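You operate a simulated robot arm through the tools that you are given. There is no shell and no other tool. Be economical: measure what you need, move in short steps, check, and stop when the job is done.

You are at the controls of a simulated robot arm. One attempt, no reset.

## Task
Sieve one big scoop from the white bin into the blue basin.
Fine: shut the lid, scoop back; lumps stay in the sieve.

It is judged by the outcome, as a careful person would: the job done as asked, and still so three seconds after it is handed in. It fails if anything else is knocked over, pushed out of place, dropped, spilled or broken. A push-on lid holds only when it is set on centred and level and pressed home; a screw cap is set on level and turned clockwise until tight.

## Robot
A 7-joint arm with a two-finger parallel gripper on a trunk, on a base that drives. Base frame: it is fixed to the floor where the robot stands at the start and does not move with it; the origin is under the middle of the robot, x ahead of it, y to its left, z up. Readings come in m, degrees, newtons and seconds.
With the tool pointing down near the work surface it reaches from about 0.22 to 0.58 m from the robot's upright axis, wherever it stands. Its first joint turns from -166.0 to 166.0 degrees. Places, roughly: sieve handle [-0.6, 0.6, 1]; white bin [0.6, -0.1, 0.7]; white bin lid [0.5, -0.1, 0.8]. Payload 3.4 kg.
Tool frame: the origin (TCP) lies between the finger pads and is the grasp point; the fingertips stand 0.03 m ahead of it; z points along the fingers, y is the line along which they close. Largest opening 0.094 m; finger width 0.028, thickness 0.01; the body of the gripper, 0.05 by 0.096 m, starts 0.055 m behind the TCP.
Orientation is told as [roll, pitch, yaw] about the base's x, y, z axes, in that order, counted from this pose: with the fingers straight down and closing along the base's y, the tool's x points along the base's -x, its y along +y and its z along -z.

## Interface
- The arm moves only by the tool nudge_tool. Its argument "increments" is a list of rows, each a list of 7 numbers: the finger opening in m, from 0 to 0.094, then the shift along the base's x, y, z in m, then the turn, a rotation vector about the base's x, y, z in degrees. In form: [[jaw, x, y, z, wx, wy, wz], ...]. A call has 1 to 12 rows; each row is the pose to reach, as a shift and turn from the pose commanded when the call began. Rows are played at 5 a second. More than 0.05 m and 8.6 degrees between two rows, or a gripper value outside its range, and nothing of the call is played. Where a pose cannot be reached the arm comes as near as it can. A force on the tool above 70 N (or 10 N above the force at the start of the call, whichever is more), or a blocked arm, ends the call early, and 0.2 s more pass. The fingers move at their own pace (about 0.072 m/s each) and stop on an object; they squeeze with about 31 N. The grip force told is the motor's: it shows also when the fingers shut on nothing. Time passes only in rows, and 0.2 s behind the last, so rows that repeat a pose let the fingers close. The reply holds the time, the measured pose of the TCP, the force on the tool along the base axes, the opening and the grip force, in the units named above and with some noise, with the torque about the TCP (base axes, N m) and any sound that the robot's microphone picked up.
- Cameras (640 x 400 px; columns grow to the right, rows downward): "scene" is now at [-0.0239, 0.181, 1.6391]; the picture's right is [0.60, -0.80, 0.00], its down [-0.74, -0.56, -0.38] and it looks along [0.30, 0.23, -0.93] (base axes); focal length 214 px, centre (320, 200). "wrist" rides on the gripper at [0.076, 0.014, -0.102] in the tool frame; the picture's right is [-0.18, 0.98, 0.00], its down [-0.75, -0.14, -0.64] and it looks along [-0.63, -0.12, 0.77] (tool axes); focal length 243 px, centre (320, 200).
- capture(camera): a new picture of that camera. The clock stands still meanwhile.
- move_column(by): slides the trunk up (or, below 0, down) by that many m; the arm and the scene camera ride with it, the base frame stays. It gives what a move gives, with no picture.
- base_move(legs): drives the robot by 1 to 6 legs, each [ahead, left, turn to the left] in m, m and degrees, along the robot's own axes; the way and the turn of a leg run together, so that a leg with both is an arc; at most 1.5 m and 180 degrees a leg. The arm and the cameras ride along, it lands a little off, and it stops where it bumps. It gives what a move gives.
- pan_tilt(pan, tilt): turns the head with the scene camera to pan (to the left, within 155 degrees either way) and tilt (down, from -29 to 69), counted from straight ahead of the robot. It gives what a move gives.
- point_at(camera, pixels): for up to 12 pixels [column, row] of the newest picture of that camera ("zoom" is the newest enlarged one), the place [x, y, z] in the base frame of the surface seen there, good to about 0.003 m, but the place of the scene camera against the robot may be out by one fixed shift of up to 0.018 m in any direction. The clock stands still meanwhile.
- close_up(camera, box): a new picture of the part [left, top, right, bottom] of that camera's present view, enlarged. The clock stands still meanwhile.
- job_done(): hands the job in; it is judged then, once.

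Keep the steps short. Do not move on a guess: measure, check each grasp and each placing, and mend mistakes. In all there are 80 turns and 52 pictures (those below and enlarged ones count). Leave the gripper open and the arm clear of the work at the hand-in unless told otherwise, and finish with a single line.

The tools are called after "Call:" as name(argument=value, ...) on one line, values as JSON. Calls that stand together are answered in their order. nudge_tool: Moves the arm, as the interface text tells. Its arguments: {"type":"object","properties":{"increments":{"type":"array"}},"required":["increments"]} The other tools are called the same way: move_column (by) slides the trunk up or down; base_move (legs) drives the base; pan_tilt (pan, tilt) turns the head that bears the scene camera; capture (camera) takes a picture; point_at (camera, pixels) gives the place of the surface under pixels of a picture; close_up (camera, box) takes an enlarged picture of a part of a camera's view; job_done () hands the job in.

At the start:

```text
time: 0.0
eef_pos: [0.3342, 0.091, 1.4026]
orientation: [0.0, 0.0, 0.0]
force: [0.1, -0.3, 0.4]
torque: [-0.01, 0.03, -0.01]
gripper_width: 0.0938
grip_force: 0.1
trunk travel left (down, up): [-0.325, 0.061]
robot x, y, heading: [-0.0003, 0.0008, 0.1]
head pan, tilt: [37.0, 67.9]
```

scene: 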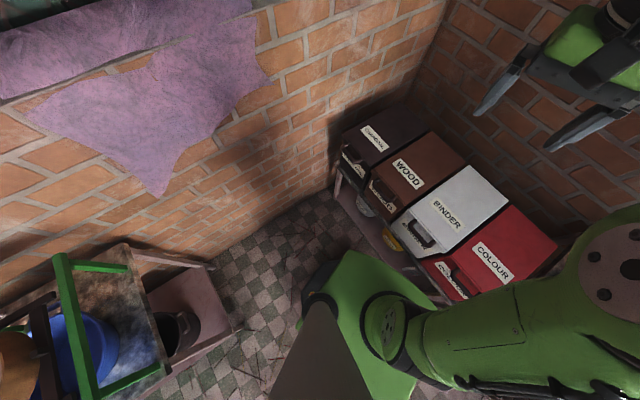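
wrist: 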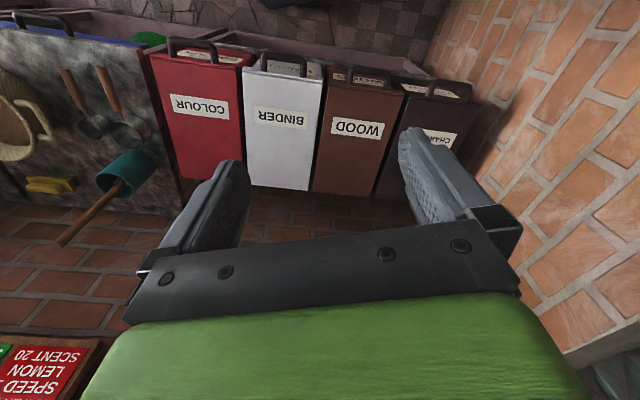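

I see the white BINDER bin at about (455,210) and the blue basin at about (75,345), lower left. Next I turn the head to look at both work areas.

Call:
pan_tilt(pan=-10, tilt=45)

Call:
capture(camera="scene")

Call:
pan_tilt(pan=125, tilt=45)

Call:
capture(camera="scene")

```text
time: 1.1
eef_pos: [0.3336, 0.0883, 1.4026]
orientation: [0.0, 0.0, 0.0]
force: [-0.1, 0.0, 0.0]
torque: [0.01, -0.04, 0.04]
gripper_width: 0.094
grip_force: 0.0
trunk travel left (down, up): [-0.325, 0.061]
robot x, y, heading: [-0.0011, -0.002, -0.1]
head pan, tilt: [-10.0, 45.0]
```

```text
49 pictures are left
```

scene: 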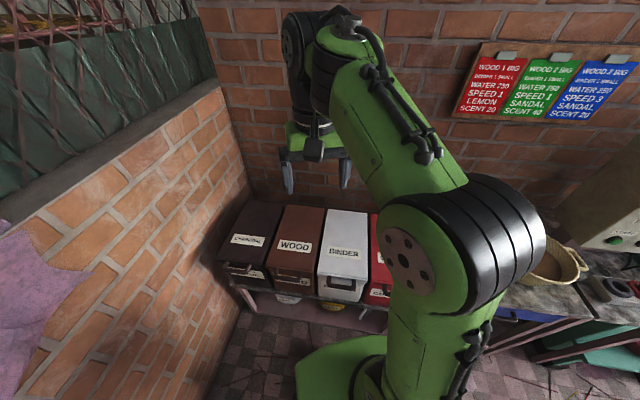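

```text
time: 3.3
eef_pos: [0.3338, 0.0896, 1.404]
orientation: [0.0, -0.1, -0.1]
force: [0.4, 0.6, -0.4]
torque: [0.02, 0.0, 0.03]
gripper_width: 0.0939
grip_force: 0.0
trunk travel left (down, up): [-0.325, 0.061]
robot x, y, heading: [-0.0014, 0.001, 0.1]
head pan, tilt: [125.0, 45.0]
```

```text
48 pictures are left
```

scene: 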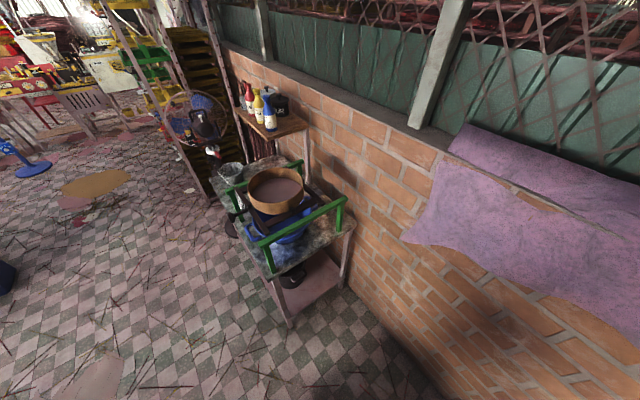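

The sieve stands on green rails over the blue basin, near (280,190). I enlarge it.

Call:
close_up(camera="scene", box=[200, 130, 376, 240])

Call:
point_at(camera="zoom", pixels=[[275, 215], [180, 200], [370, 200], [270, 270], [280, 140], [250, 405], [520, 250], [100, 215], [350, 130], [420, 310], [400, 230], [200, 400]])

```text
3.64 times, centred on (288, 185) of scene
```

zoom: 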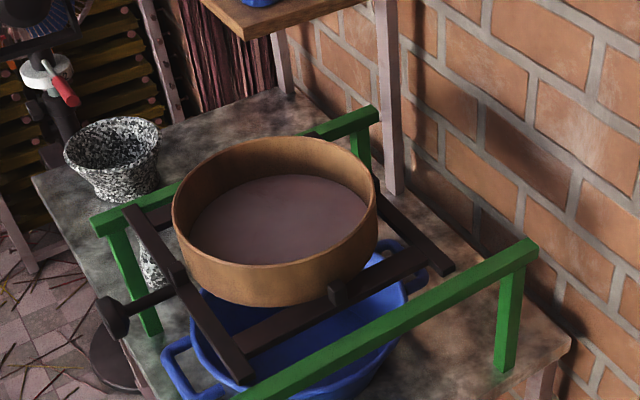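

```text
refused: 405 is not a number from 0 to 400
```

The sieve sits in a black carriage with a knob at (110,318), which slides on the green rails. I measure it.

Call:
point_at(camera="zoom", pixels=[[275, 220], [175, 200], [372, 190], [270, 270], [285, 140], [110, 318], [155, 300], [520, 252], [105, 222], [360, 118], [240, 372], [440, 265]])

Call:
point_at(camera="zoom", pixels=[[130, 212], [340, 288], [420, 285], [180, 375], [120, 315], [100, 320], [112, 300], [112, 336], [270, 390], [200, 300], [350, 340], [60, 180]])

Call:
pan_tilt(pan=-55, tilt=50)

Call:
capture(camera="scene")

```text
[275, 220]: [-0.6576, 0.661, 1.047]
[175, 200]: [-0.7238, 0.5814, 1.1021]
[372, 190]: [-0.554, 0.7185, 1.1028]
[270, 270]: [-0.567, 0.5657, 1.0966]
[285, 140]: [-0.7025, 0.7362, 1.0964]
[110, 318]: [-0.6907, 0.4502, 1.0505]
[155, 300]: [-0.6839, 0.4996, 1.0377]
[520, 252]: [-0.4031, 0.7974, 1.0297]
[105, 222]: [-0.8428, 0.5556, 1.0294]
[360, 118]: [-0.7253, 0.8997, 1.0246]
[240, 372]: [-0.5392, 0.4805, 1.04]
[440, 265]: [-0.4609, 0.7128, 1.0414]
```

```text
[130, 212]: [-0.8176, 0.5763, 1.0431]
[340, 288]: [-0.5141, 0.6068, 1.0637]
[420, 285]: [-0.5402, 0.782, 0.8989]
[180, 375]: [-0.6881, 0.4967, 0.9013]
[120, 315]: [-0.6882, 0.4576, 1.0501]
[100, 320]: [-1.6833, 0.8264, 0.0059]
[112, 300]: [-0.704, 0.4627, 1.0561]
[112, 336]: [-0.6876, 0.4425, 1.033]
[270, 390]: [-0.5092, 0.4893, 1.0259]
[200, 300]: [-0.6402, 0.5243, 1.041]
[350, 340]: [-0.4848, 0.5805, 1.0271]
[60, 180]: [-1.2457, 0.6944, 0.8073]
```

```text
time: 6.0
eef_pos: [0.333, 0.0896, 1.4027]
orientation: [0.0, -0.1, -0.1]
force: [0.4, 0.3, 0.4]
torque: [0.01, 0.01, -0.01]
gripper_width: 0.0941
grip_force: 0.2
trunk travel left (down, up): [-0.325, 0.061]
robot x, y, heading: [0.002, 0.0015, 0.1]
head pan, tilt: [-55.0, 50.0]
```

```text
46 pictures are left
```

scene: 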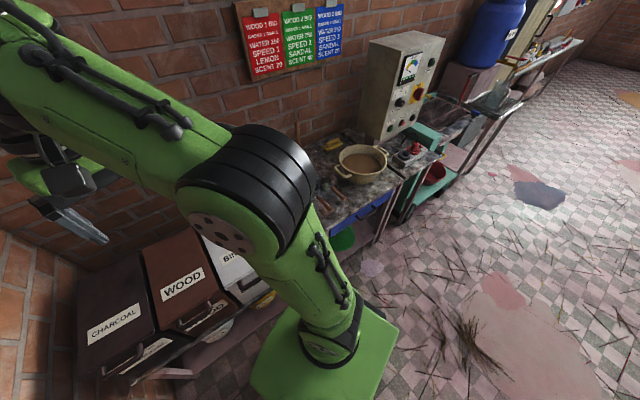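

Two scoops lie on the bench beside the red bin (wrist picture at about (85,100) and (125,100)). I enlarge that part and the bins.

Call:
close_up(camera="wrist", box=[0, 0, 240, 150])

Call:
point_at(camera="zoom", pixels=[[180, 195], [245, 325], [270, 185], [340, 335], [310, 470], [170, 510], [550, 120], [30, 250], [200, 130]])

Call:
close_up(camera="scene", box=[290, 120, 450, 220])

```text
2.67 times, centred on (120, 75) of wrist
```

zoom: 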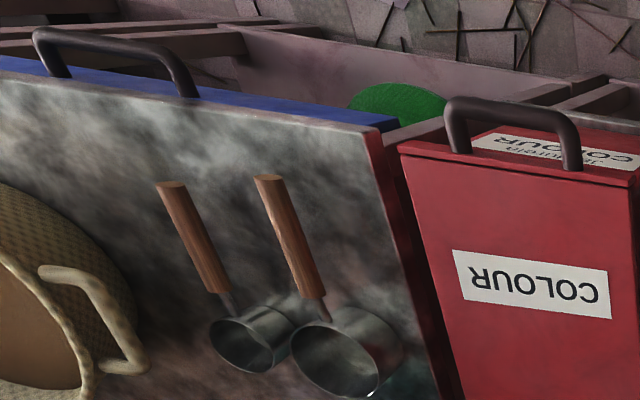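

```text
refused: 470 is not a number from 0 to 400
```

```text
4.00 times, centred on (370, 170) of scene
```

zoom: 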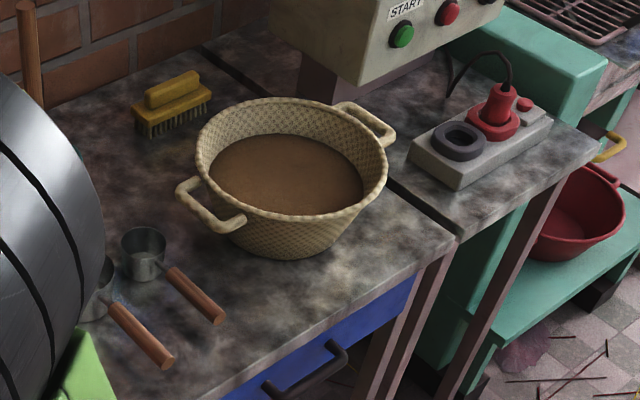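

The big scoop is the one nearest the red bin. I measure both from the wrist view and the bins.

Call:
close_up(camera="wrist", box=[50, 40, 210, 140])

Call:
capture(camera="wrist")

Call:
point_at(camera="wrist", pixels=[[101, 68], [109, 90], [119, 110], [122, 140], [131, 120], [150, 120], [115, 128], [62, 70], [79, 105], [85, 125], [120, 60]])

Call:
point_at(camera="wrist", pixels=[[250, 65], [322, 75], [245, 180], [310, 188], [280, 130], [277, 48], [250, 60], [304, 65], [200, 43], [363, 75], [340, 192], [240, 60]])

```text
4.00 times, centred on (130, 90) of wrist
```

zoom: 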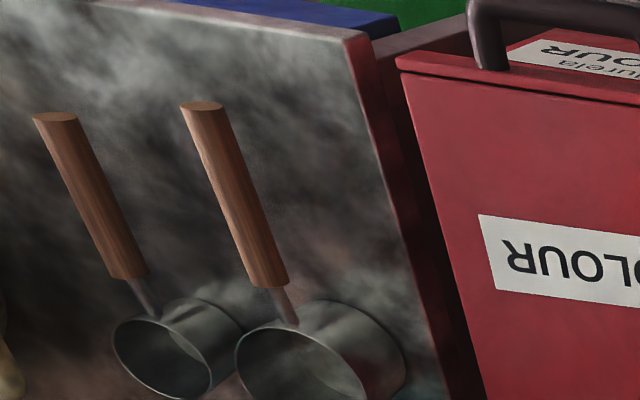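

```text
42 pictures are left
```

wrist: 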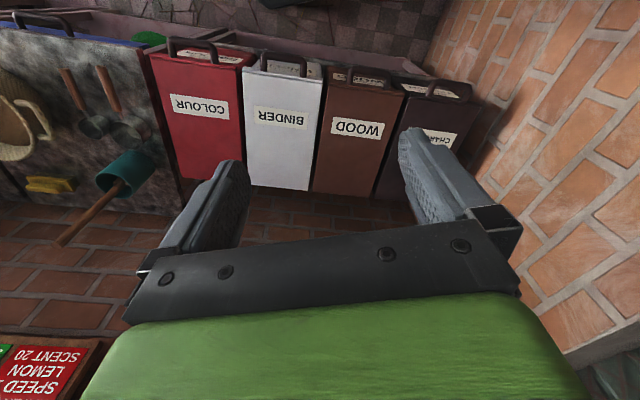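

```text
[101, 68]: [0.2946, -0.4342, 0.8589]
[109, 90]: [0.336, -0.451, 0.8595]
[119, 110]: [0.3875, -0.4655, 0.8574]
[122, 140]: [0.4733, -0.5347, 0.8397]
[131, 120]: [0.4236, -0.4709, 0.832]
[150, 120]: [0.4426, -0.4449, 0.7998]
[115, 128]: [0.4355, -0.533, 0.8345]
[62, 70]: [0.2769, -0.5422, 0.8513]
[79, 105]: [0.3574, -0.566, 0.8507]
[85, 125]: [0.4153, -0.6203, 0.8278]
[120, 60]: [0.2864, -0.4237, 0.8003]
```

```text
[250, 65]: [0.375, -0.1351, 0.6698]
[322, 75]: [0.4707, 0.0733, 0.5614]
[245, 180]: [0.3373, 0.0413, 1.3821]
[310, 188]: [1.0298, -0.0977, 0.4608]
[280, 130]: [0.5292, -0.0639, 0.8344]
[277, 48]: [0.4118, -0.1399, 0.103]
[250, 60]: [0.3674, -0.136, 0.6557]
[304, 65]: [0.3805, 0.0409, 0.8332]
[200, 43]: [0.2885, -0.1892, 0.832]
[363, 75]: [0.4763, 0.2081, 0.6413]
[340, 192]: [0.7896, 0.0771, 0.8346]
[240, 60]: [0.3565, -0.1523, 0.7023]
```

Now I look more closely at the bins' fronts, with the head turned back.

Call:
pan_tilt(pan=15, tilt=60)

Call:
capture(camera="scene")

Call:
close_up(camera="scene", box=[280, 160, 472, 280])

```text
time: 7.4
eef_pos: [0.333, 0.0887, 1.4025]
orientation: [0.0, 0.1, 0.0]
force: [0.3, 0.0, 0.9]
torque: [0.0, 0.03, -0.02]
gripper_width: 0.0939
grip_force: 0.2
trunk travel left (down, up): [-0.325, 0.061]
robot x, y, heading: [-0.0029, -0.0011, -0.1]
head pan, tilt: [15.0, 60.0]
```

```text
41 pictures are left
```

scene: 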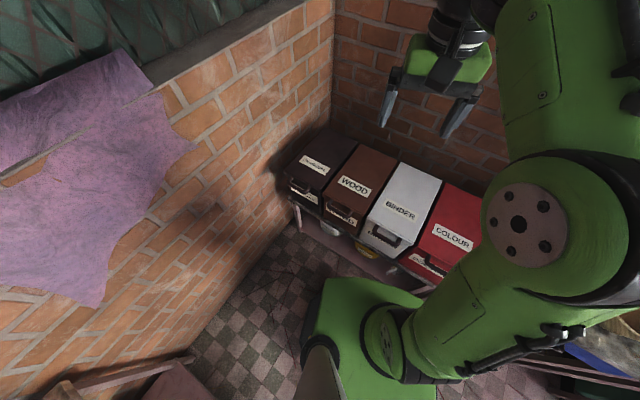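

```text
3.33 times, centred on (376, 220) of scene
```

zoom: 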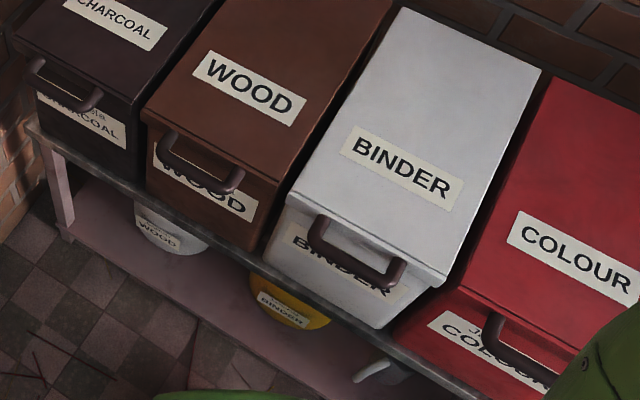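

The lid handle is a bar sticking out at the front edge, so the hinge should be at the back. I measure it.

Call:
point_at(camera="zoom", pixels=[[345, 262], [380, 275], [318, 235], [398, 265], [288, 200], [440, 275], [538, 72], [405, 12], [370, 240], [435, 300], [360, 310], [470, 60]])

Call:
point_at(camera="wrist", pixels=[[268, 55], [302, 67], [288, 51], [318, 190], [270, 170], [295, 60], [280, 75], [262, 62], [300, 75]])

```text
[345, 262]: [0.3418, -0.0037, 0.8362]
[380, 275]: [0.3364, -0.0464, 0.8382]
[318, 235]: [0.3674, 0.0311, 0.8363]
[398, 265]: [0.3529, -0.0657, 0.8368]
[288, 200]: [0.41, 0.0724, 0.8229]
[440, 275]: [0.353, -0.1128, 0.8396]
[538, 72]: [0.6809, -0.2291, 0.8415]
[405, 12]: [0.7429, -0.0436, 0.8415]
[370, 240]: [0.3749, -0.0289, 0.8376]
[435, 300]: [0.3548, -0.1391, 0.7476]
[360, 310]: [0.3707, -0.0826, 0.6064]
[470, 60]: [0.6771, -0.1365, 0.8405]
```

```text
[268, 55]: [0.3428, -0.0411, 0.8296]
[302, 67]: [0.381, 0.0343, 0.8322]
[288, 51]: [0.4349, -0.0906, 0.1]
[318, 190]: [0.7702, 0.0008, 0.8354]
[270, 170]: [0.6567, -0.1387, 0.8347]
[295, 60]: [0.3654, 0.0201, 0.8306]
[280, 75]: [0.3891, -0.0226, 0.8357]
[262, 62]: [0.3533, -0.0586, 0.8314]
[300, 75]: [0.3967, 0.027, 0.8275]
```

Handle bar (wrist readings): from about (0.343,-0.041,0.830) to (0.365,0.020,0.830). The bin is turned about -18.5°, with its hinge at the back near (0.71,-0.13). I back the base off a little, lower the trunk, and turn the tool so it closes across the bar.

Call:
base_move(legs=[[-0.12, 0, 0]])

Call:
move_column(by=-0.2)

Call:
nudge_tool(increments=[[0.06, 0, 0, 0, 0, 0, 8], [0.06, 0, 0, 0, 0, 0, 16], [0.06, 0, 0, 0, 0, 0, 24], [0.06, 0, 0, 0, 0, 0, 32], [0.06, 0, 0, 0, 0, 0, 40], [0.06, 0, 0, 0, 0, 0, 48], [0.06, 0, 0, 0, 0, 0, 56], [0.06, 0, 0, 0, 0, 0, 64], [0.06, 0, 0, 0, 0, 0, 71.5]])

Call:
nudge_tool(increments=[[0.06, 0, -0.01, -0.02, -2.54, -7.58, 0], [0.06, 0, -0.02, -0.04, -5.1, -15.2, 0], [0.06, 0, -0.03, -0.06, -7.6, -22.8, 0], [0.06, 0, -0.04, -0.08, -10.2, -30.3, 0], [0.06, 0, -0.05, -0.1, -12.7, -37.9, 0], [0.06, 0, -0.06, -0.12, -15.3, -45.5, 0], [0.06, 0, -0.06, -0.14, -17.8, -53.1, 0], [0.06, 0, -0.06, -0.16, -19.1, -56.9, 0]])

Call:
capture(camera="wrist")

```text
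time: 8.7
eef_pos: [0.2131, 0.0895, 1.4023]
orientation: [0.0, 0.0, 0.1]
force: [0.0, -0.3, 0.2]
torque: [0.0, -0.02, 0.0]
gripper_width: 0.094
grip_force: 0.2
trunk travel left (down, up): [-0.325, 0.061]
robot x, y, heading: [-0.1194, 0.0007, 0.3]
head pan, tilt: [15.0, 60.0]
```

```text
time: 10.8
eef_pos: [0.2137, 0.0901, 1.2032]
orientation: [0.0, 0.0, 0.2]
force: [0.4, 0.2, 0.1]
torque: [-0.01, 0.04, 0.0]
gripper_width: 0.0939
grip_force: 0.1
trunk travel left (down, up): [-0.125, 0.261]
robot x, y, heading: [-0.1215, 0.0012, 0.3]
head pan, tilt: [15.0, 60.0]
```

```text
time: 12.8
eef_pos: [0.215, 0.0906, 1.2046]
orientation: [0.0, 0.0, 71.7]
force: [1.0, -0.2, -1.0]
torque: [0.04, -0.02, -0.02]
gripper_width: 0.0598
grip_force: 0.0
trunk travel left (down, up): [-0.125, 0.261]
robot x, y, heading: [-0.1182, 0.0002, 0.1]
head pan, tilt: [15.0, 60.0]
```

```text
time: 14.6
eef_pos: [0.2245, 0.0217, 1.0571]
orientation: [-57.5, -0.7, 67.8]
force: [0.2, 0.0, -0.2]
torque: [0.03, 0.0, 0.0]
gripper_width: 0.0597
grip_force: 0.0
out of reach, approached as far as the arm can: row 1, 2, 3, 8
trunk travel left (down, up): [-0.125, 0.261]
robot x, y, heading: [-0.1211, 0.003, 0.0]
head pan, tilt: [15.0, 60.0]
```

```text
39 pictures are left
```

wrist: 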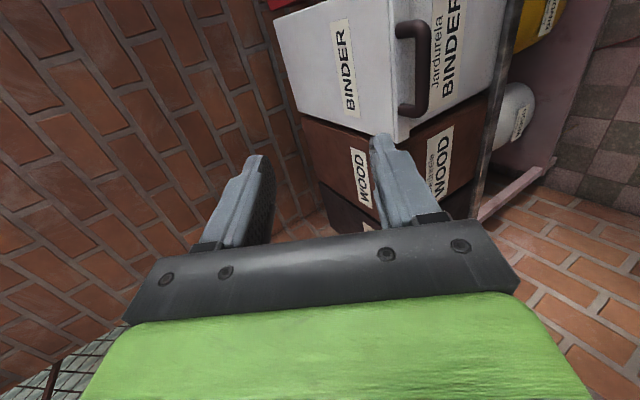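

The tool is tilted about 57° and the handle shows at (415,65). I measure the bar again from this view.

Call:
point_at(camera="wrist", pixels=[[419, 30], [420, 65], [420, 95], [405, 28], [405, 108], [395, 60], [392, 20], [401, 135], [340, 5], [300, 110]])

```text
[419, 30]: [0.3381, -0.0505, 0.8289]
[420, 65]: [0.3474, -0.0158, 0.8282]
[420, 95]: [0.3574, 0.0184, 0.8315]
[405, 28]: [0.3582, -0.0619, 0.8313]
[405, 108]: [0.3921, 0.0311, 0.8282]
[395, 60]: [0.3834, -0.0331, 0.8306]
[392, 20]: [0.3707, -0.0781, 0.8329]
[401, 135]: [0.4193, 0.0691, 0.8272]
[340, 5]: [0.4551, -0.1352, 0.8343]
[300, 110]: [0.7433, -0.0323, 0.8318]
```

Bar centre is about (0.349,-0.017,0.825). I move to a pre-grasp position about 8 cm back along the finger axis.

Call:
nudge_tool(increments=[[0.06, 0.01, 0, -0.04, 0, 0, 1], [0.06, 0.02, -0.003, -0.08, 0, 0, 2], [0.06, 0.03, -0.006, -0.12, 0, 0, 3], [0.06, 0.045, -0.01, -0.16, 0, 0, 3.5], [0.06, 0.0625, -0.013, -0.19, 0, 0, 3.5]])

Call:
capture(camera="wrist")

```text
time: 15.8
eef_pos: [0.29, 0.0529, 0.8816]
orientation: [-60.0, -0.1, 75.0]
force: [0.0, -0.9, 0.2]
torque: [0.01, 0.02, 0.04]
gripper_width: 0.06
grip_force: 0.0
out of reach, approached as far as the arm can: row 1, 2, 3, 4, 5
trunk travel left (down, up): [-0.125, 0.261]
robot x, y, heading: [-0.1191, -0.0016, 0.2]
head pan, tilt: [15.0, 60.0]
```

```text
38 pictures are left
```

wrist: 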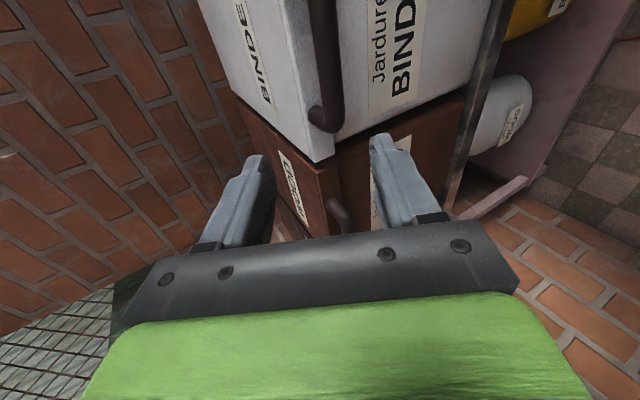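

The arm is short of the commanded pose (y 0.053 instead of 0.009), so it is too folded. I back the base another 0.12 m and reach forward again.

Call:
base_move(legs=[[-0.13, 0, 0]])

Call:
nudge_tool(increments=[[0.06, 0.03, -0.01, 0, 0, 0, 0], [0.06, 0.06, -0.02, 0, 0, 0, 0], [0.06, 0.09, -0.03, 0, 0, 0, 0], [0.06, 0.12, -0.04, 0, 0, 0, 0]])

```text
time: 17.1
eef_pos: [0.1594, 0.0524, 0.8823]
orientation: [-60.2, 0.1, 75.1]
force: [-0.8, 0.3, 0.7]
torque: [0.02, 0.01, 0.03]
gripper_width: 0.06
grip_force: 0.0
trunk travel left (down, up): [-0.125, 0.261]
robot x, y, heading: [-0.2519, -0.0005, 0.2]
head pan, tilt: [15.0, 60.0]
```

```text
time: 18.1
eef_pos: [0.28, 0.0127, 0.883]
orientation: [-60.0, 0.1, 75.1]
force: [-0.8, 0.4, 0.2]
torque: [0.0, -0.01, -0.02]
gripper_width: 0.0599
grip_force: 0.0
trunk travel left (down, up): [-0.125, 0.261]
robot x, y, heading: [-0.2524, -0.0021, -0.1]
head pan, tilt: [15.0, 60.0]
```

Now it is reachable. I approach the bar along the finger axis and close on it.

Call:
nudge_tool(increments=[[0.05, 0.002, -0.012, -0.018, 0, 0, -2], [0.05, 0.021, -0.017, -0.029, 0, 0, -3], [0.05, 0.04, -0.022, -0.041, 0, 0, -3], [0.05, 0.059, -0.027, -0.052, 0, 0, -3], [0.05, 0.059, -0.027, -0.052, 0, 0, -3]])

Call:
capture(camera="wrist")

```text
time: 19.3
eef_pos: [0.3394, -0.0131, 0.8296]
orientation: [-59.9, 0.1, 72.0]
force: [-0.1, 0.3, 0.0]
torque: [0.04, -0.01, -0.01]
gripper_width: 0.0499
grip_force: 0.1
trunk travel left (down, up): [-0.125, 0.261]
robot x, y, heading: [-0.2489, 0.0002, -0.0]
head pan, tilt: [15.0, 60.0]
```

```text
37 pictures are left
```

wrist: 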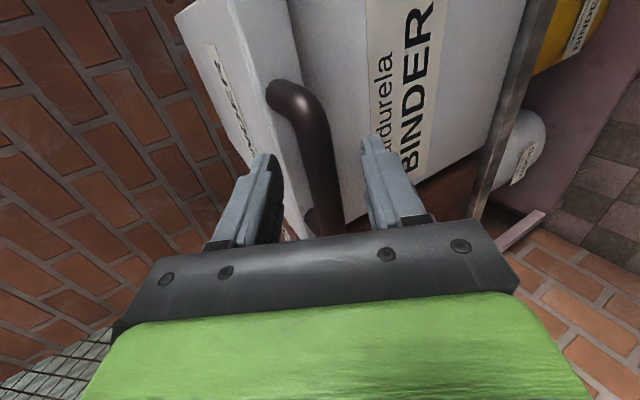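

The bar (305,160) lies between the fingers. I close on it and start to lift along an arc of about 0.385 m radius.

Call:
nudge_tool(increments=[[0, 0, 0, 0, 0, 0, 0], [0, 0, 0, 0, 0, 0, 0], [0, 0, 0, 0, 0, 0, 0], [0, 0.0014, -0.0005, 0.0336, 0, 0, 0], [0, 0.0055, -0.0018, 0.0669, 0, 0, 0], [0, 0.0055, -0.0018, 0.0669, 0, 0, 0]])

Call:
capture(camera="wrist")

```text
time: 20.7
eef_pos: [0.3442, -0.0158, 0.8968]
orientation: [-60.1, 0.2, 72.2]
force: [-11.7, 1.6, 1.0]
torque: [0.69, -0.24, -0.08]
gripper_width: 0.0174
grip_force: 45.2
trunk travel left (down, up): [-0.125, 0.261]
robot x, y, heading: [-0.2479, 0.0024, 0.1]
head pan, tilt: [15.0, 60.0]
```

```text
36 pictures are left
```

wrist: 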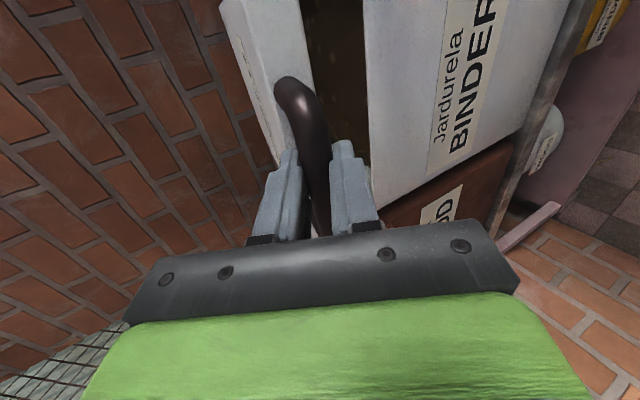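

The lid is opening, with the bar held (grip 0.0174). I follow the arc to about 60°.

Call:
nudge_tool(increments=[[0, 0.0069, -0.0023, 0.0327, 0, 0, 0], [0, 0.0165, -0.0055, 0.0648, 0, 0, 0], [0, 0.0287, -0.0096, 0.0958, 0, 0, 0], [0, 0.0434, -0.0146, 0.1256, 0, 0, 0], [0, 0.0605, -0.0203, 0.1539, 0, 0, 0], [0, 0.0799, -0.0268, 0.1806, 0, 0, 0], [0, 0.1014, -0.034, 0.2053, 0, 0, 0], [0, 0.1249, -0.0419, 0.228, 0, 0, 0], [0, 0.1502, -0.0504, 0.2485, 0, 0, 0], [0, 0.177, -0.0594, 0.2665, 0, 0, 0]])

Call:
capture(camera="wrist")

Call:
capture(camera="scene")

```text
time: 22.9
eef_pos: [0.4724, -0.059, 1.1345]
orientation: [-60.3, 0.1, 72.5]
force: [-4.6, 14.9, 7.6]
torque: [1.05, -0.39, -0.13]
gripper_width: 0.0176
grip_force: 45.2
out of reach, approached as far as the arm can: row 9, 10
trunk travel left (down, up): [-0.125, 0.261]
robot x, y, heading: [-0.2457, 0.0014, 0.3]
head pan, tilt: [15.0, 60.0]
```

```text
35 pictures are left
```

wrist: 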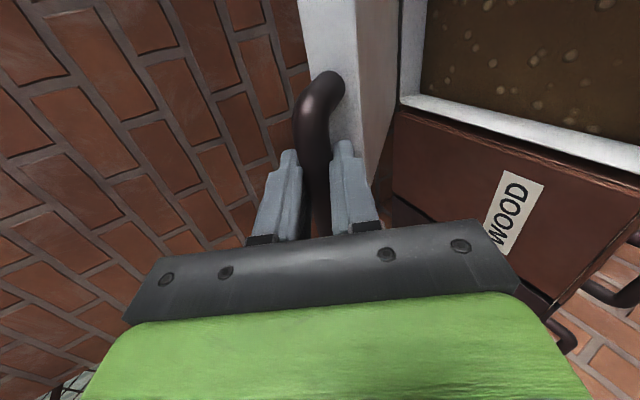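

```text
34 pictures are left
```

scene: 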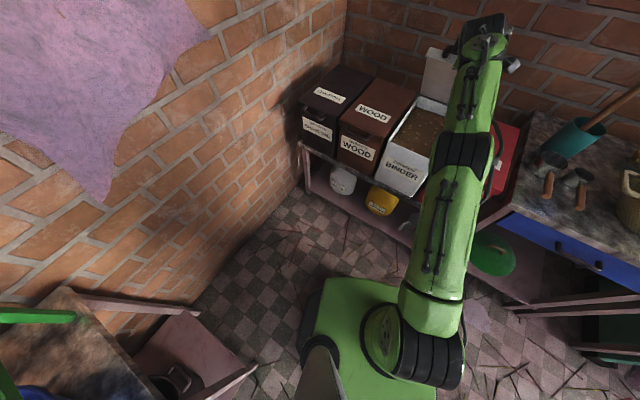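

The lid is at about 51°, and the bin's content is near the rim. The arm is at full stretch, so I loosen the fingers slightly, keep the bar captured, and drive forward 8 cm.

Call:
nudge_tool(increments=[[0.03, 0, 0, 0, 0, 0, 0], [0.03, 0, 0, 0, 0, 0, 0]])

Call:
base_move(legs=[[0.08, 0, 0]])

Call:
capture(camera="wrist")

```text
time: 23.5
eef_pos: [0.4742, -0.0656, 1.1322]
orientation: [-60.0, 0.1, 72.0]
force: [-0.2, -0.3, 0.5]
torque: [0.01, 0.04, 0.02]
gripper_width: 0.0298
grip_force: 0.1
trunk travel left (down, up): [-0.125, 0.261]
robot x, y, heading: [-0.2475, -0.0017, 0.1]
head pan, tilt: [15.0, 60.0]
```

```text
time: 24.5
eef_pos: [0.5206, -0.0749, 1.1655]
orientation: [-63.5, -0.5, 70.8]
force: [-13.5, -1.3, 20.2]
torque: [-0.18, 0.17, -0.18]
gripper_width: 0.0274
grip_force: 0.1
trunk travel left (down, up): [-0.125, 0.261]
robot x, y, heading: [-0.1965, 0.0027, -0.4]
head pan, tilt: [15.0, 60.0]
stopped in leg 1: the force on the tool passed its limit at 87 N (the readings are from after the stop); the commanded pose is now the measured one
```

```text
33 pictures are left
```

wrist: 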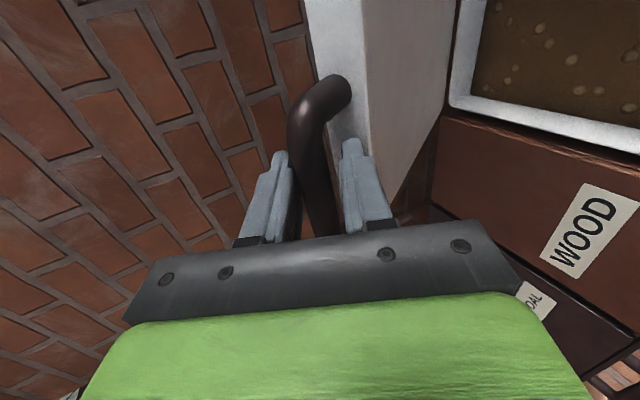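

The drive stopped as the fingertips jammed, but the lid is now at about 60°. I open the fingers and lower slightly to test whether the lid stays up by itself.

Call:
nudge_tool(increments=[[0.06, 0, 0, 0, 0, 0, 0], [0.06, -0.005, 0.002, -0.005, 0, 0, 0], [0.06, -0.005, 0.002, -0.015, 0, 0, 0], [0.06, -0.005, 0.002, -0.015, 0, 0, 0]])

Call:
capture(camera="wrist")

```text
time: 25.5
eef_pos: [0.5089, -0.0708, 1.1608]
orientation: [-64.1, -0.6, 71.0]
force: [-37.5, 1.5, 47.1]
torque: [-0.22, 1.12, -0.19]
gripper_width: 0.0447
grip_force: 0.0
trunk travel left (down, up): [-0.125, 0.261]
robot x, y, heading: [-0.193, 0.0004, 0.1]
head pan, tilt: [15.0, 60.0]
```

```text
32 pictures are left
```

wrist: 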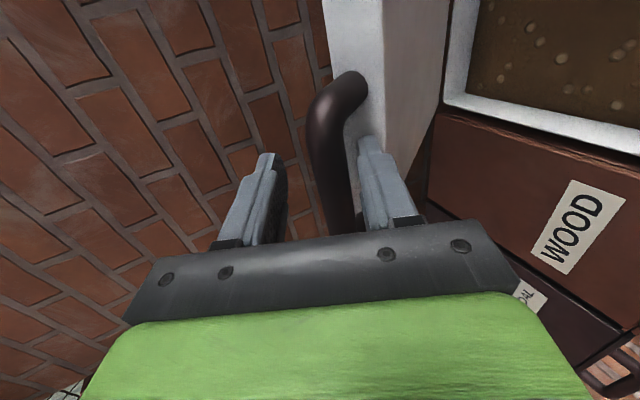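

The lower finger is wedged between bar and lid edge (force 37/47 N). I relax it and back straight out along the finger axis.

Call:
nudge_tool(increments=[[0.035, 0.005, -0.002, 0.013, 0, 0, 0], [0.04, -0.009, 0.003, 0.022, 0, 0, 0], [0.04, -0.03, 0.01, 0.033, 0, 0, 0], [0.04, -0.055, 0.018, 0.046, 0, 0, 0], [0.04, -0.08, 0.026, 0.058, 0, 0, 0]])

Call:
capture(camera="wrist")

```text
time: 26.7
eef_pos: [0.4403, -0.0449, 1.1999]
orientation: [-62.5, -0.1, 71.0]
force: [0.4, 0.3, 0.0]
torque: [-0.03, 0.0, -0.01]
gripper_width: 0.0401
grip_force: 0.1
trunk travel left (down, up): [-0.125, 0.261]
robot x, y, heading: [-0.1951, 0.0008, 0.2]
head pan, tilt: [15.0, 60.0]
```

```text
31 pictures are left
```

wrist: 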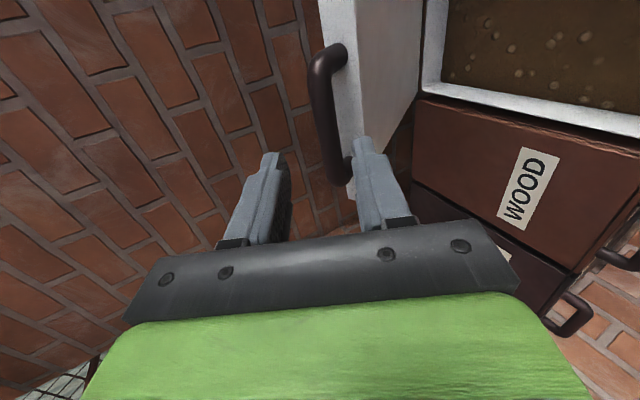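

The lid stays where it is left, so the hinge has friction. I close the fingers, go below the bar, and push the lid's underside further open by driving forward.

Call:
nudge_tool(increments=[[0, -0.01, 0, -0.04, 0, 0, 0], [0, -0.01, 0, -0.08, 0, 0, 0], [0, -0.01, -0.01, -0.12, 0, 0, 0], [0, 0, -0.025, -0.16, 0, 0, 0], [0, 0.04, -0.04, -0.165, 0, 0, 0], [0, 0.075, -0.05, -0.165, 0, 0, 0]])

Call:
base_move(legs=[[0.17, 0, 0]])

Call:
capture(camera="scene")

```text
time: 28.1
eef_pos: [0.5157, -0.0958, 1.0352]
orientation: [-62.6, -0.1, 71.0]
force: [-0.2, 0.1, -1.2]
torque: [0.05, 0.02, -0.01]
gripper_width: 0.0
grip_force: 31.1
trunk travel left (down, up): [-0.125, 0.261]
robot x, y, heading: [-0.1918, 0.0008, -0.1]
head pan, tilt: [15.0, 60.0]
```

```text
time: 29.6
eef_pos: [0.6855, -0.0946, 1.0334]
orientation: [-62.3, -0.2, 71.0]
force: [0.1, 0.0, 0.9]
torque: [0.03, -0.04, 0.0]
gripper_width: 0.0
grip_force: 31.3
trunk travel left (down, up): [-0.125, 0.261]
robot x, y, heading: [-0.02, -0.0013, -0.0]
head pan, tilt: [15.0, 60.0]
```

```text
30 pictures are left
```

scene: 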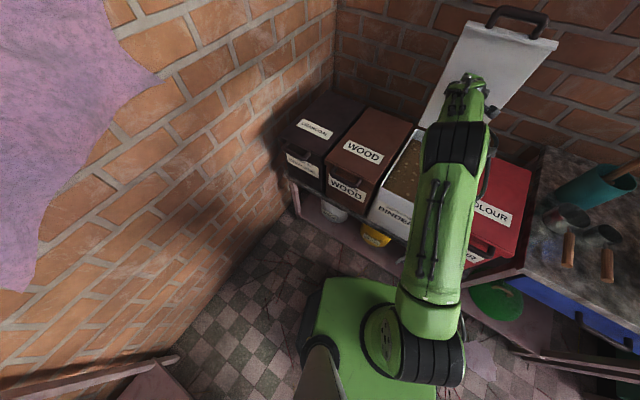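

The lid now stands open past vertical, and the force on the tool is zero. I retreat, straighten the tool to a 35° forward tilt, and swing round over the big scoop.

Call:
nudge_tool(increments=[[0, -0.05, 0, 0.01, 2.15, 6.4, 0], [0, -0.1, 0, 0.03, 4.3, 12.8, 0], [0, -0.15, 0, 0.05, 6.45, 19.2, 0], [0.07, -0.2, 0, 0.06, 8.6, 25.6, 0]])

Call:
nudge_tool(increments=[[0.07, -0.0127, -0.0325, 0, 4.43, -1.48, -6.67], [0.07, -0.0255, -0.065, 0, 8.86, -2.96, -13.3], [0.07, -0.038, -0.0976, 0, 13.3, -4.44, -20.0], [0.07, -0.051, -0.13, 0, 17.7, -5.92, -26.7], [0.07, -0.0636, -0.163, 0, 22.1, -7.4, -33.3], [0.07, -0.0764, -0.195, -0.005, 26.6, -8.9, -40.0], [0.07, -0.089, -0.228, -0.01, 31.0, -10.4, -46.7], [0.07, -0.102, -0.26, -0.015, 35.4, -11.8, -53.3], [0.07, -0.1145, -0.293, -0.02, 39.9, -13.3, -60.0], [0.07, -0.127, -0.325, -0.025, 44.3, -14.8, -66.7], [0.07, -0.14, -0.358, -0.03, 48.7, -16.3, -73.3]])

Call:
capture(camera="wrist")

```text
refused: row 1 steps farther than a row can; nothing moved
```

```text
time: 32.0
eef_pos: [0.5291, -0.4448, 1.0015]
orientation: [-27.4, -34.8, -18.7]
force: [-0.7, -0.3, 0.1]
torque: [0.0, -0.03, 0.03]
gripper_width: 0.07
grip_force: 0.1
out of reach, approached as far as the arm can: row 11
trunk travel left (down, up): [-0.125, 0.261]
robot x, y, heading: [-0.0196, -0.0005, 0.1]
head pan, tilt: [15.0, 60.0]
```

```text
29 pictures are left
```

wrist: 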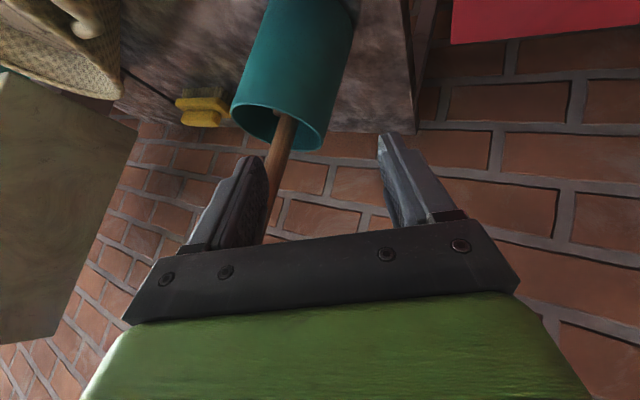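

I chained that second call wrongly, but it met no force. The pestle in the teal mug is close to the fingers, so I move up and straight back and remove the roll, heading to a spot above the scoop handle.

Call:
nudge_tool(increments=[[0.07, -0.035, 0, 0.02, 0, 0, 0], [0.07, -0.075, -0.001, 0.02, 5.3, -1.8, 3.9], [0.07, -0.11, -0.003, 0.01, 10.6, -3.6, 7.8], [0.07, -0.15, -0.005, 0, 16, -5.4, 11.7], [0.07, -0.184, -0.008, -0.02, 21.3, -7.2, 15.6], [0.07, -0.184, -0.008, -0.02, 21.3, -7.2, 15.6]])

Call:
capture(camera="wrist")

Call:
capture(camera="scene")

```text
time: 33.4
eef_pos: [0.347, -0.4524, 0.9824]
orientation: [-0.1, -34.9, -18.6]
force: [0.0, -0.5, 0.3]
torque: [0.01, 0.02, 0.02]
gripper_width: 0.07
grip_force: 0.0
trunk travel left (down, up): [-0.125, 0.261]
robot x, y, heading: [-0.0234, -0.0006, -0.1]
head pan, tilt: [15.0, 60.0]
```

```text
28 pictures are left
```

wrist: 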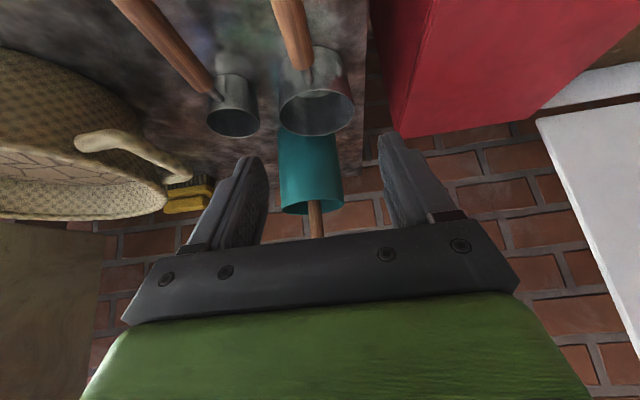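

```text
27 pictures are left
```

scene: 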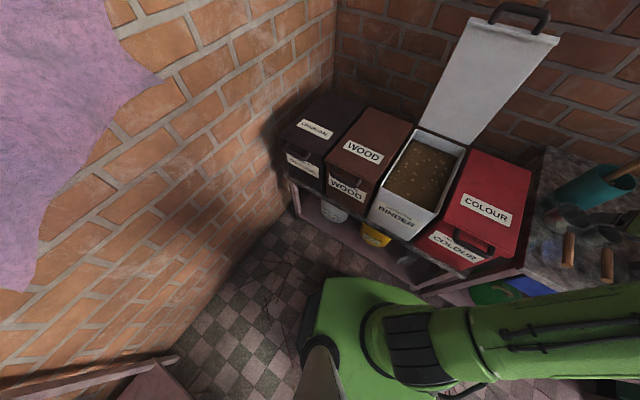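

Nothing was disturbed. I measure the scoop from the wrist view, and the powder level, bin rim and lid from the scene view.

Call:
point_at(camera="wrist", pixels=[[285, 10], [293, 35], [301, 60], [300, 85], [281, 105], [354, 105], [318, 92], [325, 125], [345, 60], [320, 130], [233, 80], [364, 60]])

Call:
point_at(camera="scene", pixels=[[425, 165], [405, 195], [430, 145], [412, 215], [375, 208], [428, 134], [464, 148], [420, 220], [540, 35], [475, 25], [390, 180], [440, 190]])

```text
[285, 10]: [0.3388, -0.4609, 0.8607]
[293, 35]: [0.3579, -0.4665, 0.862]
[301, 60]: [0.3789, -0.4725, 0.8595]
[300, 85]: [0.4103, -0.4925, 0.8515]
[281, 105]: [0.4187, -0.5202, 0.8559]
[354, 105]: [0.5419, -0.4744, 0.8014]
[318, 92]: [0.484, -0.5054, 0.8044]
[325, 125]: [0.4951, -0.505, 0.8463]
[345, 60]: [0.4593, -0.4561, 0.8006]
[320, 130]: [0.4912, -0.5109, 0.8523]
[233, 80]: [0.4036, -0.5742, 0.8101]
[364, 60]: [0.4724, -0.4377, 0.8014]
```

```text
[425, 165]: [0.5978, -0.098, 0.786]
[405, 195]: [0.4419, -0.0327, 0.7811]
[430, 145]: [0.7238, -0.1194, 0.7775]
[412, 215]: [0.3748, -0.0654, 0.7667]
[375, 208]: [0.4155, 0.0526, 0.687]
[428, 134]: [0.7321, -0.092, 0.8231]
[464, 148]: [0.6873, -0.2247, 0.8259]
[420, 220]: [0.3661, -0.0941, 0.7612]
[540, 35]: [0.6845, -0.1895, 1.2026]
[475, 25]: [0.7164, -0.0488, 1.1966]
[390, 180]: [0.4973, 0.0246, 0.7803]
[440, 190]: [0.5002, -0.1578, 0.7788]
```

Big scoop: the handle centre is about (0.355,-0.463,0.848), and its cup is about 9 cm wide with the rim at 0.853. I lower over the handle.

Call:
nudge_tool(increments=[[0.06, 0.008, -0.01, -0.04, 0, 0, 0], [0.06, 0.008, -0.01, -0.08, 0, 0, 0], [0.06, 0.008, -0.01, -0.12, 0, 0, 0], [0.06, 0.008, -0.01, -0.134, 0, 0, 0], [0.06, 0.008, -0.01, -0.134, 0, 0, 0]])

Call:
capture(camera="wrist")

```text
time: 34.6
eef_pos: [0.3559, -0.4629, 0.8469]
orientation: [0.0, -34.9, -18.5]
force: [-1.0, 0.0, 1.2]
torque: [-0.03, -0.01, -0.01]
gripper_width: 0.06
grip_force: 0.0
trunk travel left (down, up): [-0.125, 0.261]
robot x, y, heading: [-0.0201, -0.0006, 0.0]
head pan, tilt: [15.0, 60.0]
```

```text
26 pictures are left
```

wrist: 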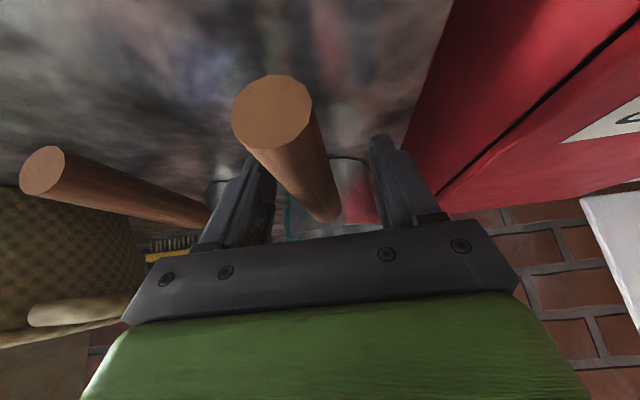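

The handle (290,170) runs between the fingers. I close and lift a little.

Call:
nudge_tool(increments=[[0, 0, 0, 0, 0, 0, 0], [0, 0, 0, 0, 0, 0, 0], [0, 0, 0, 0, 0, 0, 0], [0, 0, 0, 0.01, 0, 0, 0], [0, 0, 0, 0.04, 0, 0, 0], [0, 0, 0, 0.08, 0, 0, 0], [0, 0, 0, 0.12, 0, 0, 0], [0, 0, 0, 0.12, 0, 0, 0]])

Call:
capture(camera="wrist")

Call:
pan_tilt(pan=-30, tilt=55)

Call:
capture(camera="scene")

```text
time: 36.4
eef_pos: [0.3544, -0.4637, 0.9672]
orientation: [0.1, -34.9, -18.7]
force: [0.4, 0.4, -1.5]
torque: [0.05, 0.11, 0.03]
gripper_width: 0.0246
grip_force: 30.9
trunk travel left (down, up): [-0.125, 0.261]
robot x, y, heading: [-0.0241, -0.0027, -0.1]
head pan, tilt: [15.0, 60.0]
```

```text
25 pictures are left
```

wrist: 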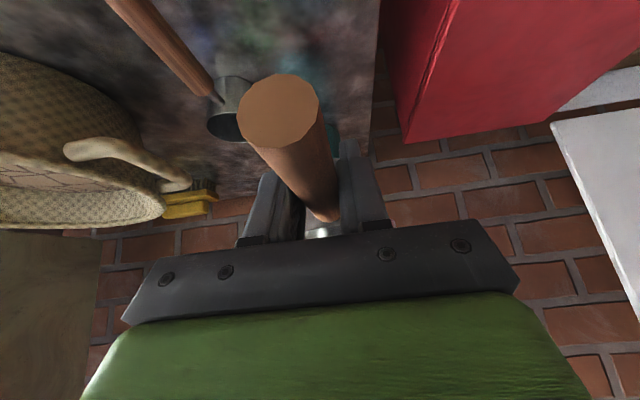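

```text
time: 37.5
eef_pos: [0.3547, -0.4637, 0.9665]
orientation: [0.0, -35.0, -18.6]
force: [-0.4, 0.1, -1.3]
torque: [0.04, 0.15, 0.03]
gripper_width: 0.0245
grip_force: 30.8
trunk travel left (down, up): [-0.125, 0.261]
robot x, y, heading: [-0.022, 0.0013, -0.1]
head pan, tilt: [-30.0, 55.0]
```

```text
24 pictures are left
```

scene: 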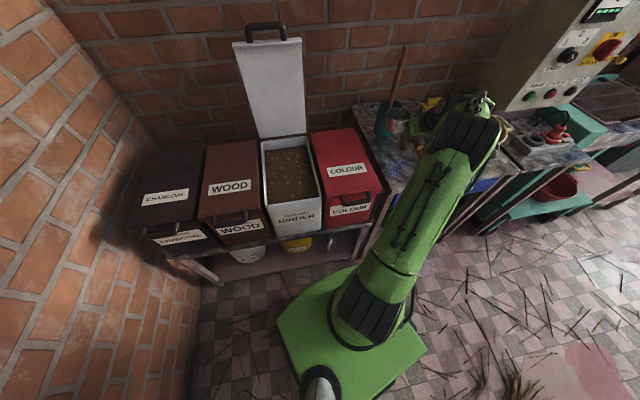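

The scoop is held firmly. The powder is at about z 0.775 and the rim at 0.82. I carry the scoop over the bin, pitching the cup 40° nose-down.

Call:
nudge_tool(increments=[[0, 0.009, 0.042, 0.02, 1.27, 3.8, 0], [0, 0.018, 0.085, 0.03, 2.5, 7.6, 0], [0, 0.027, 0.127, 0.03, 3.8, 11.4, 0], [0, 0.036, 0.169, 0.03, 5.1, 15.2, 0], [0, 0.045, 0.211, 0.03, 6.3, 19, 0], [0, 0.054, 0.254, 0.03, 7.6, 22.7, 0], [0, 0.063, 0.296, 0.03, 8.9, 26.5, 0], [0, 0.072, 0.338, 0.03, 10.2, 30.3, 0], [0, 0.081, 0.38, 0.02, 11.4, 34.1, 0], [0, 0.09, 0.423, 0, 12.7, 37.9, 0], [0, 0.09, 0.423, -0.035, 12.7, 37.9, 0]])

Call:
capture(camera="wrist")

Call:
close_up(camera="scene", box=[180, 80, 420, 230])

```text
time: 39.9
eef_pos: [0.4465, -0.0394, 0.9322]
orientation: [-0.2, 5.2, -18.6]
force: [0.6, 0.6, -2.0]
torque: [0.01, 0.09, -0.02]
gripper_width: 0.0243
grip_force: 31.2
trunk travel left (down, up): [-0.125, 0.261]
robot x, y, heading: [-0.0238, 0.0, -0.1]
head pan, tilt: [-30.0, 55.0]
```

```text
23 pictures are left
```

wrist: 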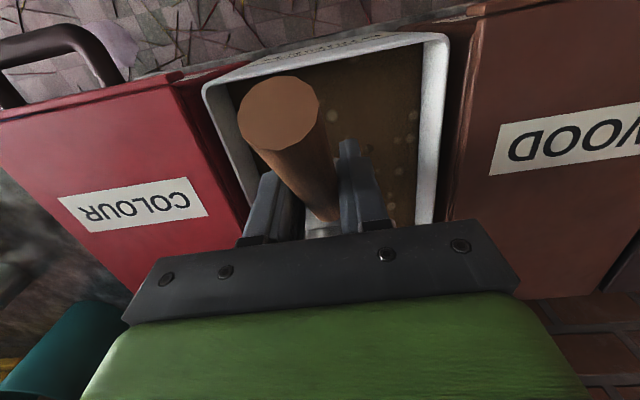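

```text
2.67 times, centred on (300, 155) of scene
```

zoom: 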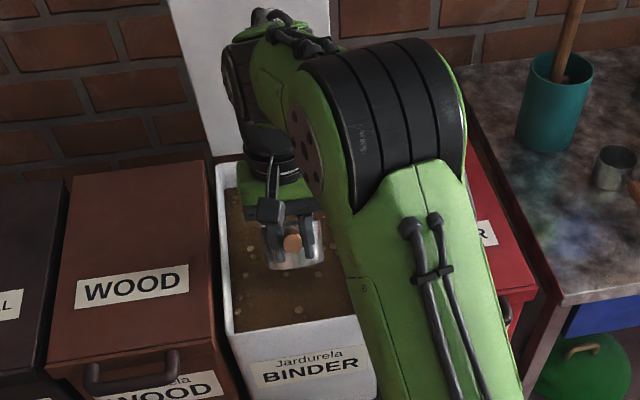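

The scoop is over the bin. I verify the rim corners and powder height with the accurate wrist camera.

Call:
point_at(camera="wrist", pixels=[[240, 80], [205, 90], [447, 38], [422, 60], [400, 150], [350, 100], [425, 200], [330, 50], [250, 190], [230, 140]])

```text
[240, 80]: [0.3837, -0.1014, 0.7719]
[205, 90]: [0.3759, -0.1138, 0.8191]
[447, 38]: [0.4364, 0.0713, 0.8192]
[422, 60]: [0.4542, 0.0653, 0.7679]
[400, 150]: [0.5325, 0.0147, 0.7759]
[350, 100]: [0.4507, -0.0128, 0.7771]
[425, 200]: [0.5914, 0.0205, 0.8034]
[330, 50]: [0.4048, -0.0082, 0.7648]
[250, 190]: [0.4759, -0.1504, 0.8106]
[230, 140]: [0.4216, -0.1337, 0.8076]
```

The rim's front edge is about 1.5 cm further forward than I assumed, and the powder is at 0.776. I shift the path accordingly, dig, level and lift.

Call:
nudge_tool(increments=[[0, 0.005, -0.001, -0.035, 0, 0, 0], [0, 0.01, -0.003, -0.07, 0, 0, 0], [0, 0.025, -0.009, -0.088, 0, 0, 0], [0, 0.04, -0.014, -0.105, 0, 0, 0], [0, 0.06, -0.02, -0.12, -1.6, -4.7, 0], [0, 0.078, -0.027, -0.133, -3.2, -9.5, 0], [0, 0.088, -0.03, -0.143, -5.1, -15.2, 0], [0, 0.094, -0.033, -0.147, -6.3, -19, 0], [0, 0.092, -0.032, -0.11, -7.9, -23.7, 0], [0, 0.09, -0.031, -0.085, -9.5, -28.4, 0], [0, 0.086, -0.03, -0.055, -11.4, -34.1, 0], [0, 0.086, -0.03, -0.02, -12.7, -37.9, 0]])

Call:
close_up(camera="scene", box=[180, 80, 420, 230])

```text
time: 42.5
eef_pos: [0.5294, -0.0701, 0.9128]
orientation: [-0.1, -35.0, -18.6]
force: [-0.1, 0.3, -2.2]
torque: [0.08, 0.22, 0.02]
gripper_width: 0.0243
grip_force: 30.7
trunk travel left (down, up): [-0.125, 0.261]
robot x, y, heading: [-0.0203, -0.0023, 0.1]
head pan, tilt: [-30.0, 55.0]
```

```text
2.67 times, centred on (300, 155) of scene
```

zoom: 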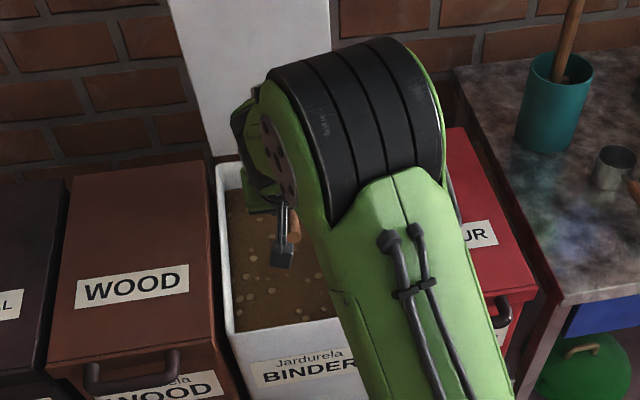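

The load rose only about 0.8 N. I raise the scoop above the bin and look into the cup.

Call:
nudge_tool(increments=[[0, -0.01, 0.003, 0.04, 0, 0, 0], [0, -0.02, 0.007, 0.08, 0, 0, 0], [0, -0.03, 0.01, 0.12, 0, 0, 0], [0, -0.05, 0.017, 0.15, 0, 0, 0], [0, -0.07, 0.024, 0.17, 0, 0, 0]])

Call:
pan_tilt(pan=-12, tilt=45)

Call:
capture(camera="scene")

```text
time: 43.7
eef_pos: [0.4601, -0.0463, 1.0824]
orientation: [0.0, -34.8, -18.6]
force: [-1.0, -0.3, -2.1]
torque: [0.07, 0.18, 0.02]
gripper_width: 0.0247
grip_force: 30.9
trunk travel left (down, up): [-0.125, 0.261]
robot x, y, heading: [-0.0222, -0.0001, -0.1]
head pan, tilt: [-30.0, 55.0]
```

```text
time: 44.5
eef_pos: [0.4614, -0.0441, 1.0817]
orientation: [-0.1, -34.9, -18.6]
force: [0.0, -0.2, -2.8]
torque: [0.09, 0.22, -0.01]
gripper_width: 0.0246
grip_force: 30.7
trunk travel left (down, up): [-0.125, 0.261]
robot x, y, heading: [-0.0215, -0.0, -0.1]
head pan, tilt: [-12.0, 45.0]
```

```text
20 pictures are left
```

scene: 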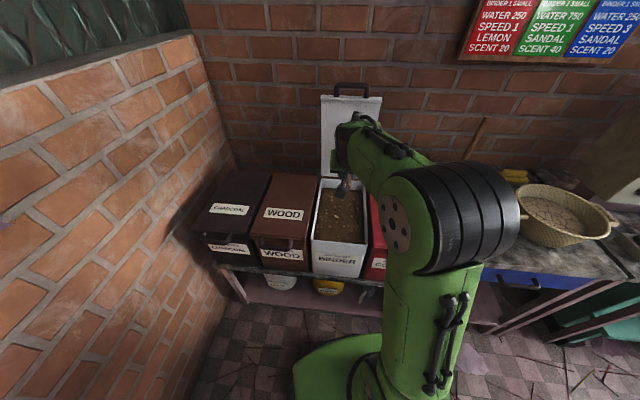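

The cup is hidden behind the gripper. I yaw the tool 48° to the left, still over the bin, so the head camera sees into the cup.

Call:
nudge_tool(increments=[[0, 0, -0.01, 0, 0, 0, 8], [0, 0, -0.02, 0, 0, 0, 16], [0, 0, -0.03, 0, 0, 0, 24], [0, 0, -0.035, 0, 0, 0, 32], [0, 0, -0.04, 0, 0, 0, 40], [0, 0, -0.04, 0, 0, 0, 48]])

Call:
close_up(camera="scene", box=[264, 120, 424, 220])

```text
time: 45.9
eef_pos: [0.4618, -0.0856, 1.0817]
orientation: [0.0, -34.9, 29.6]
force: [0.7, -0.1, -3.3]
torque: [-0.14, 0.22, 0.0]
gripper_width: 0.0243
grip_force: 30.8
trunk travel left (down, up): [-0.125, 0.261]
robot x, y, heading: [-0.0202, -0.0, -0.1]
head pan, tilt: [-12.0, 45.0]
```

```text
4.00 times, centred on (344, 170) of scene
```

zoom: 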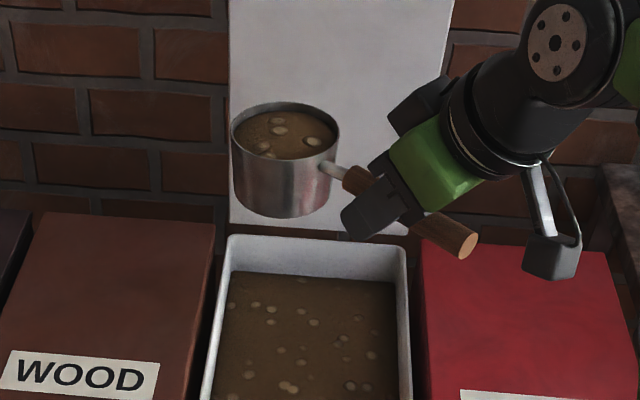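

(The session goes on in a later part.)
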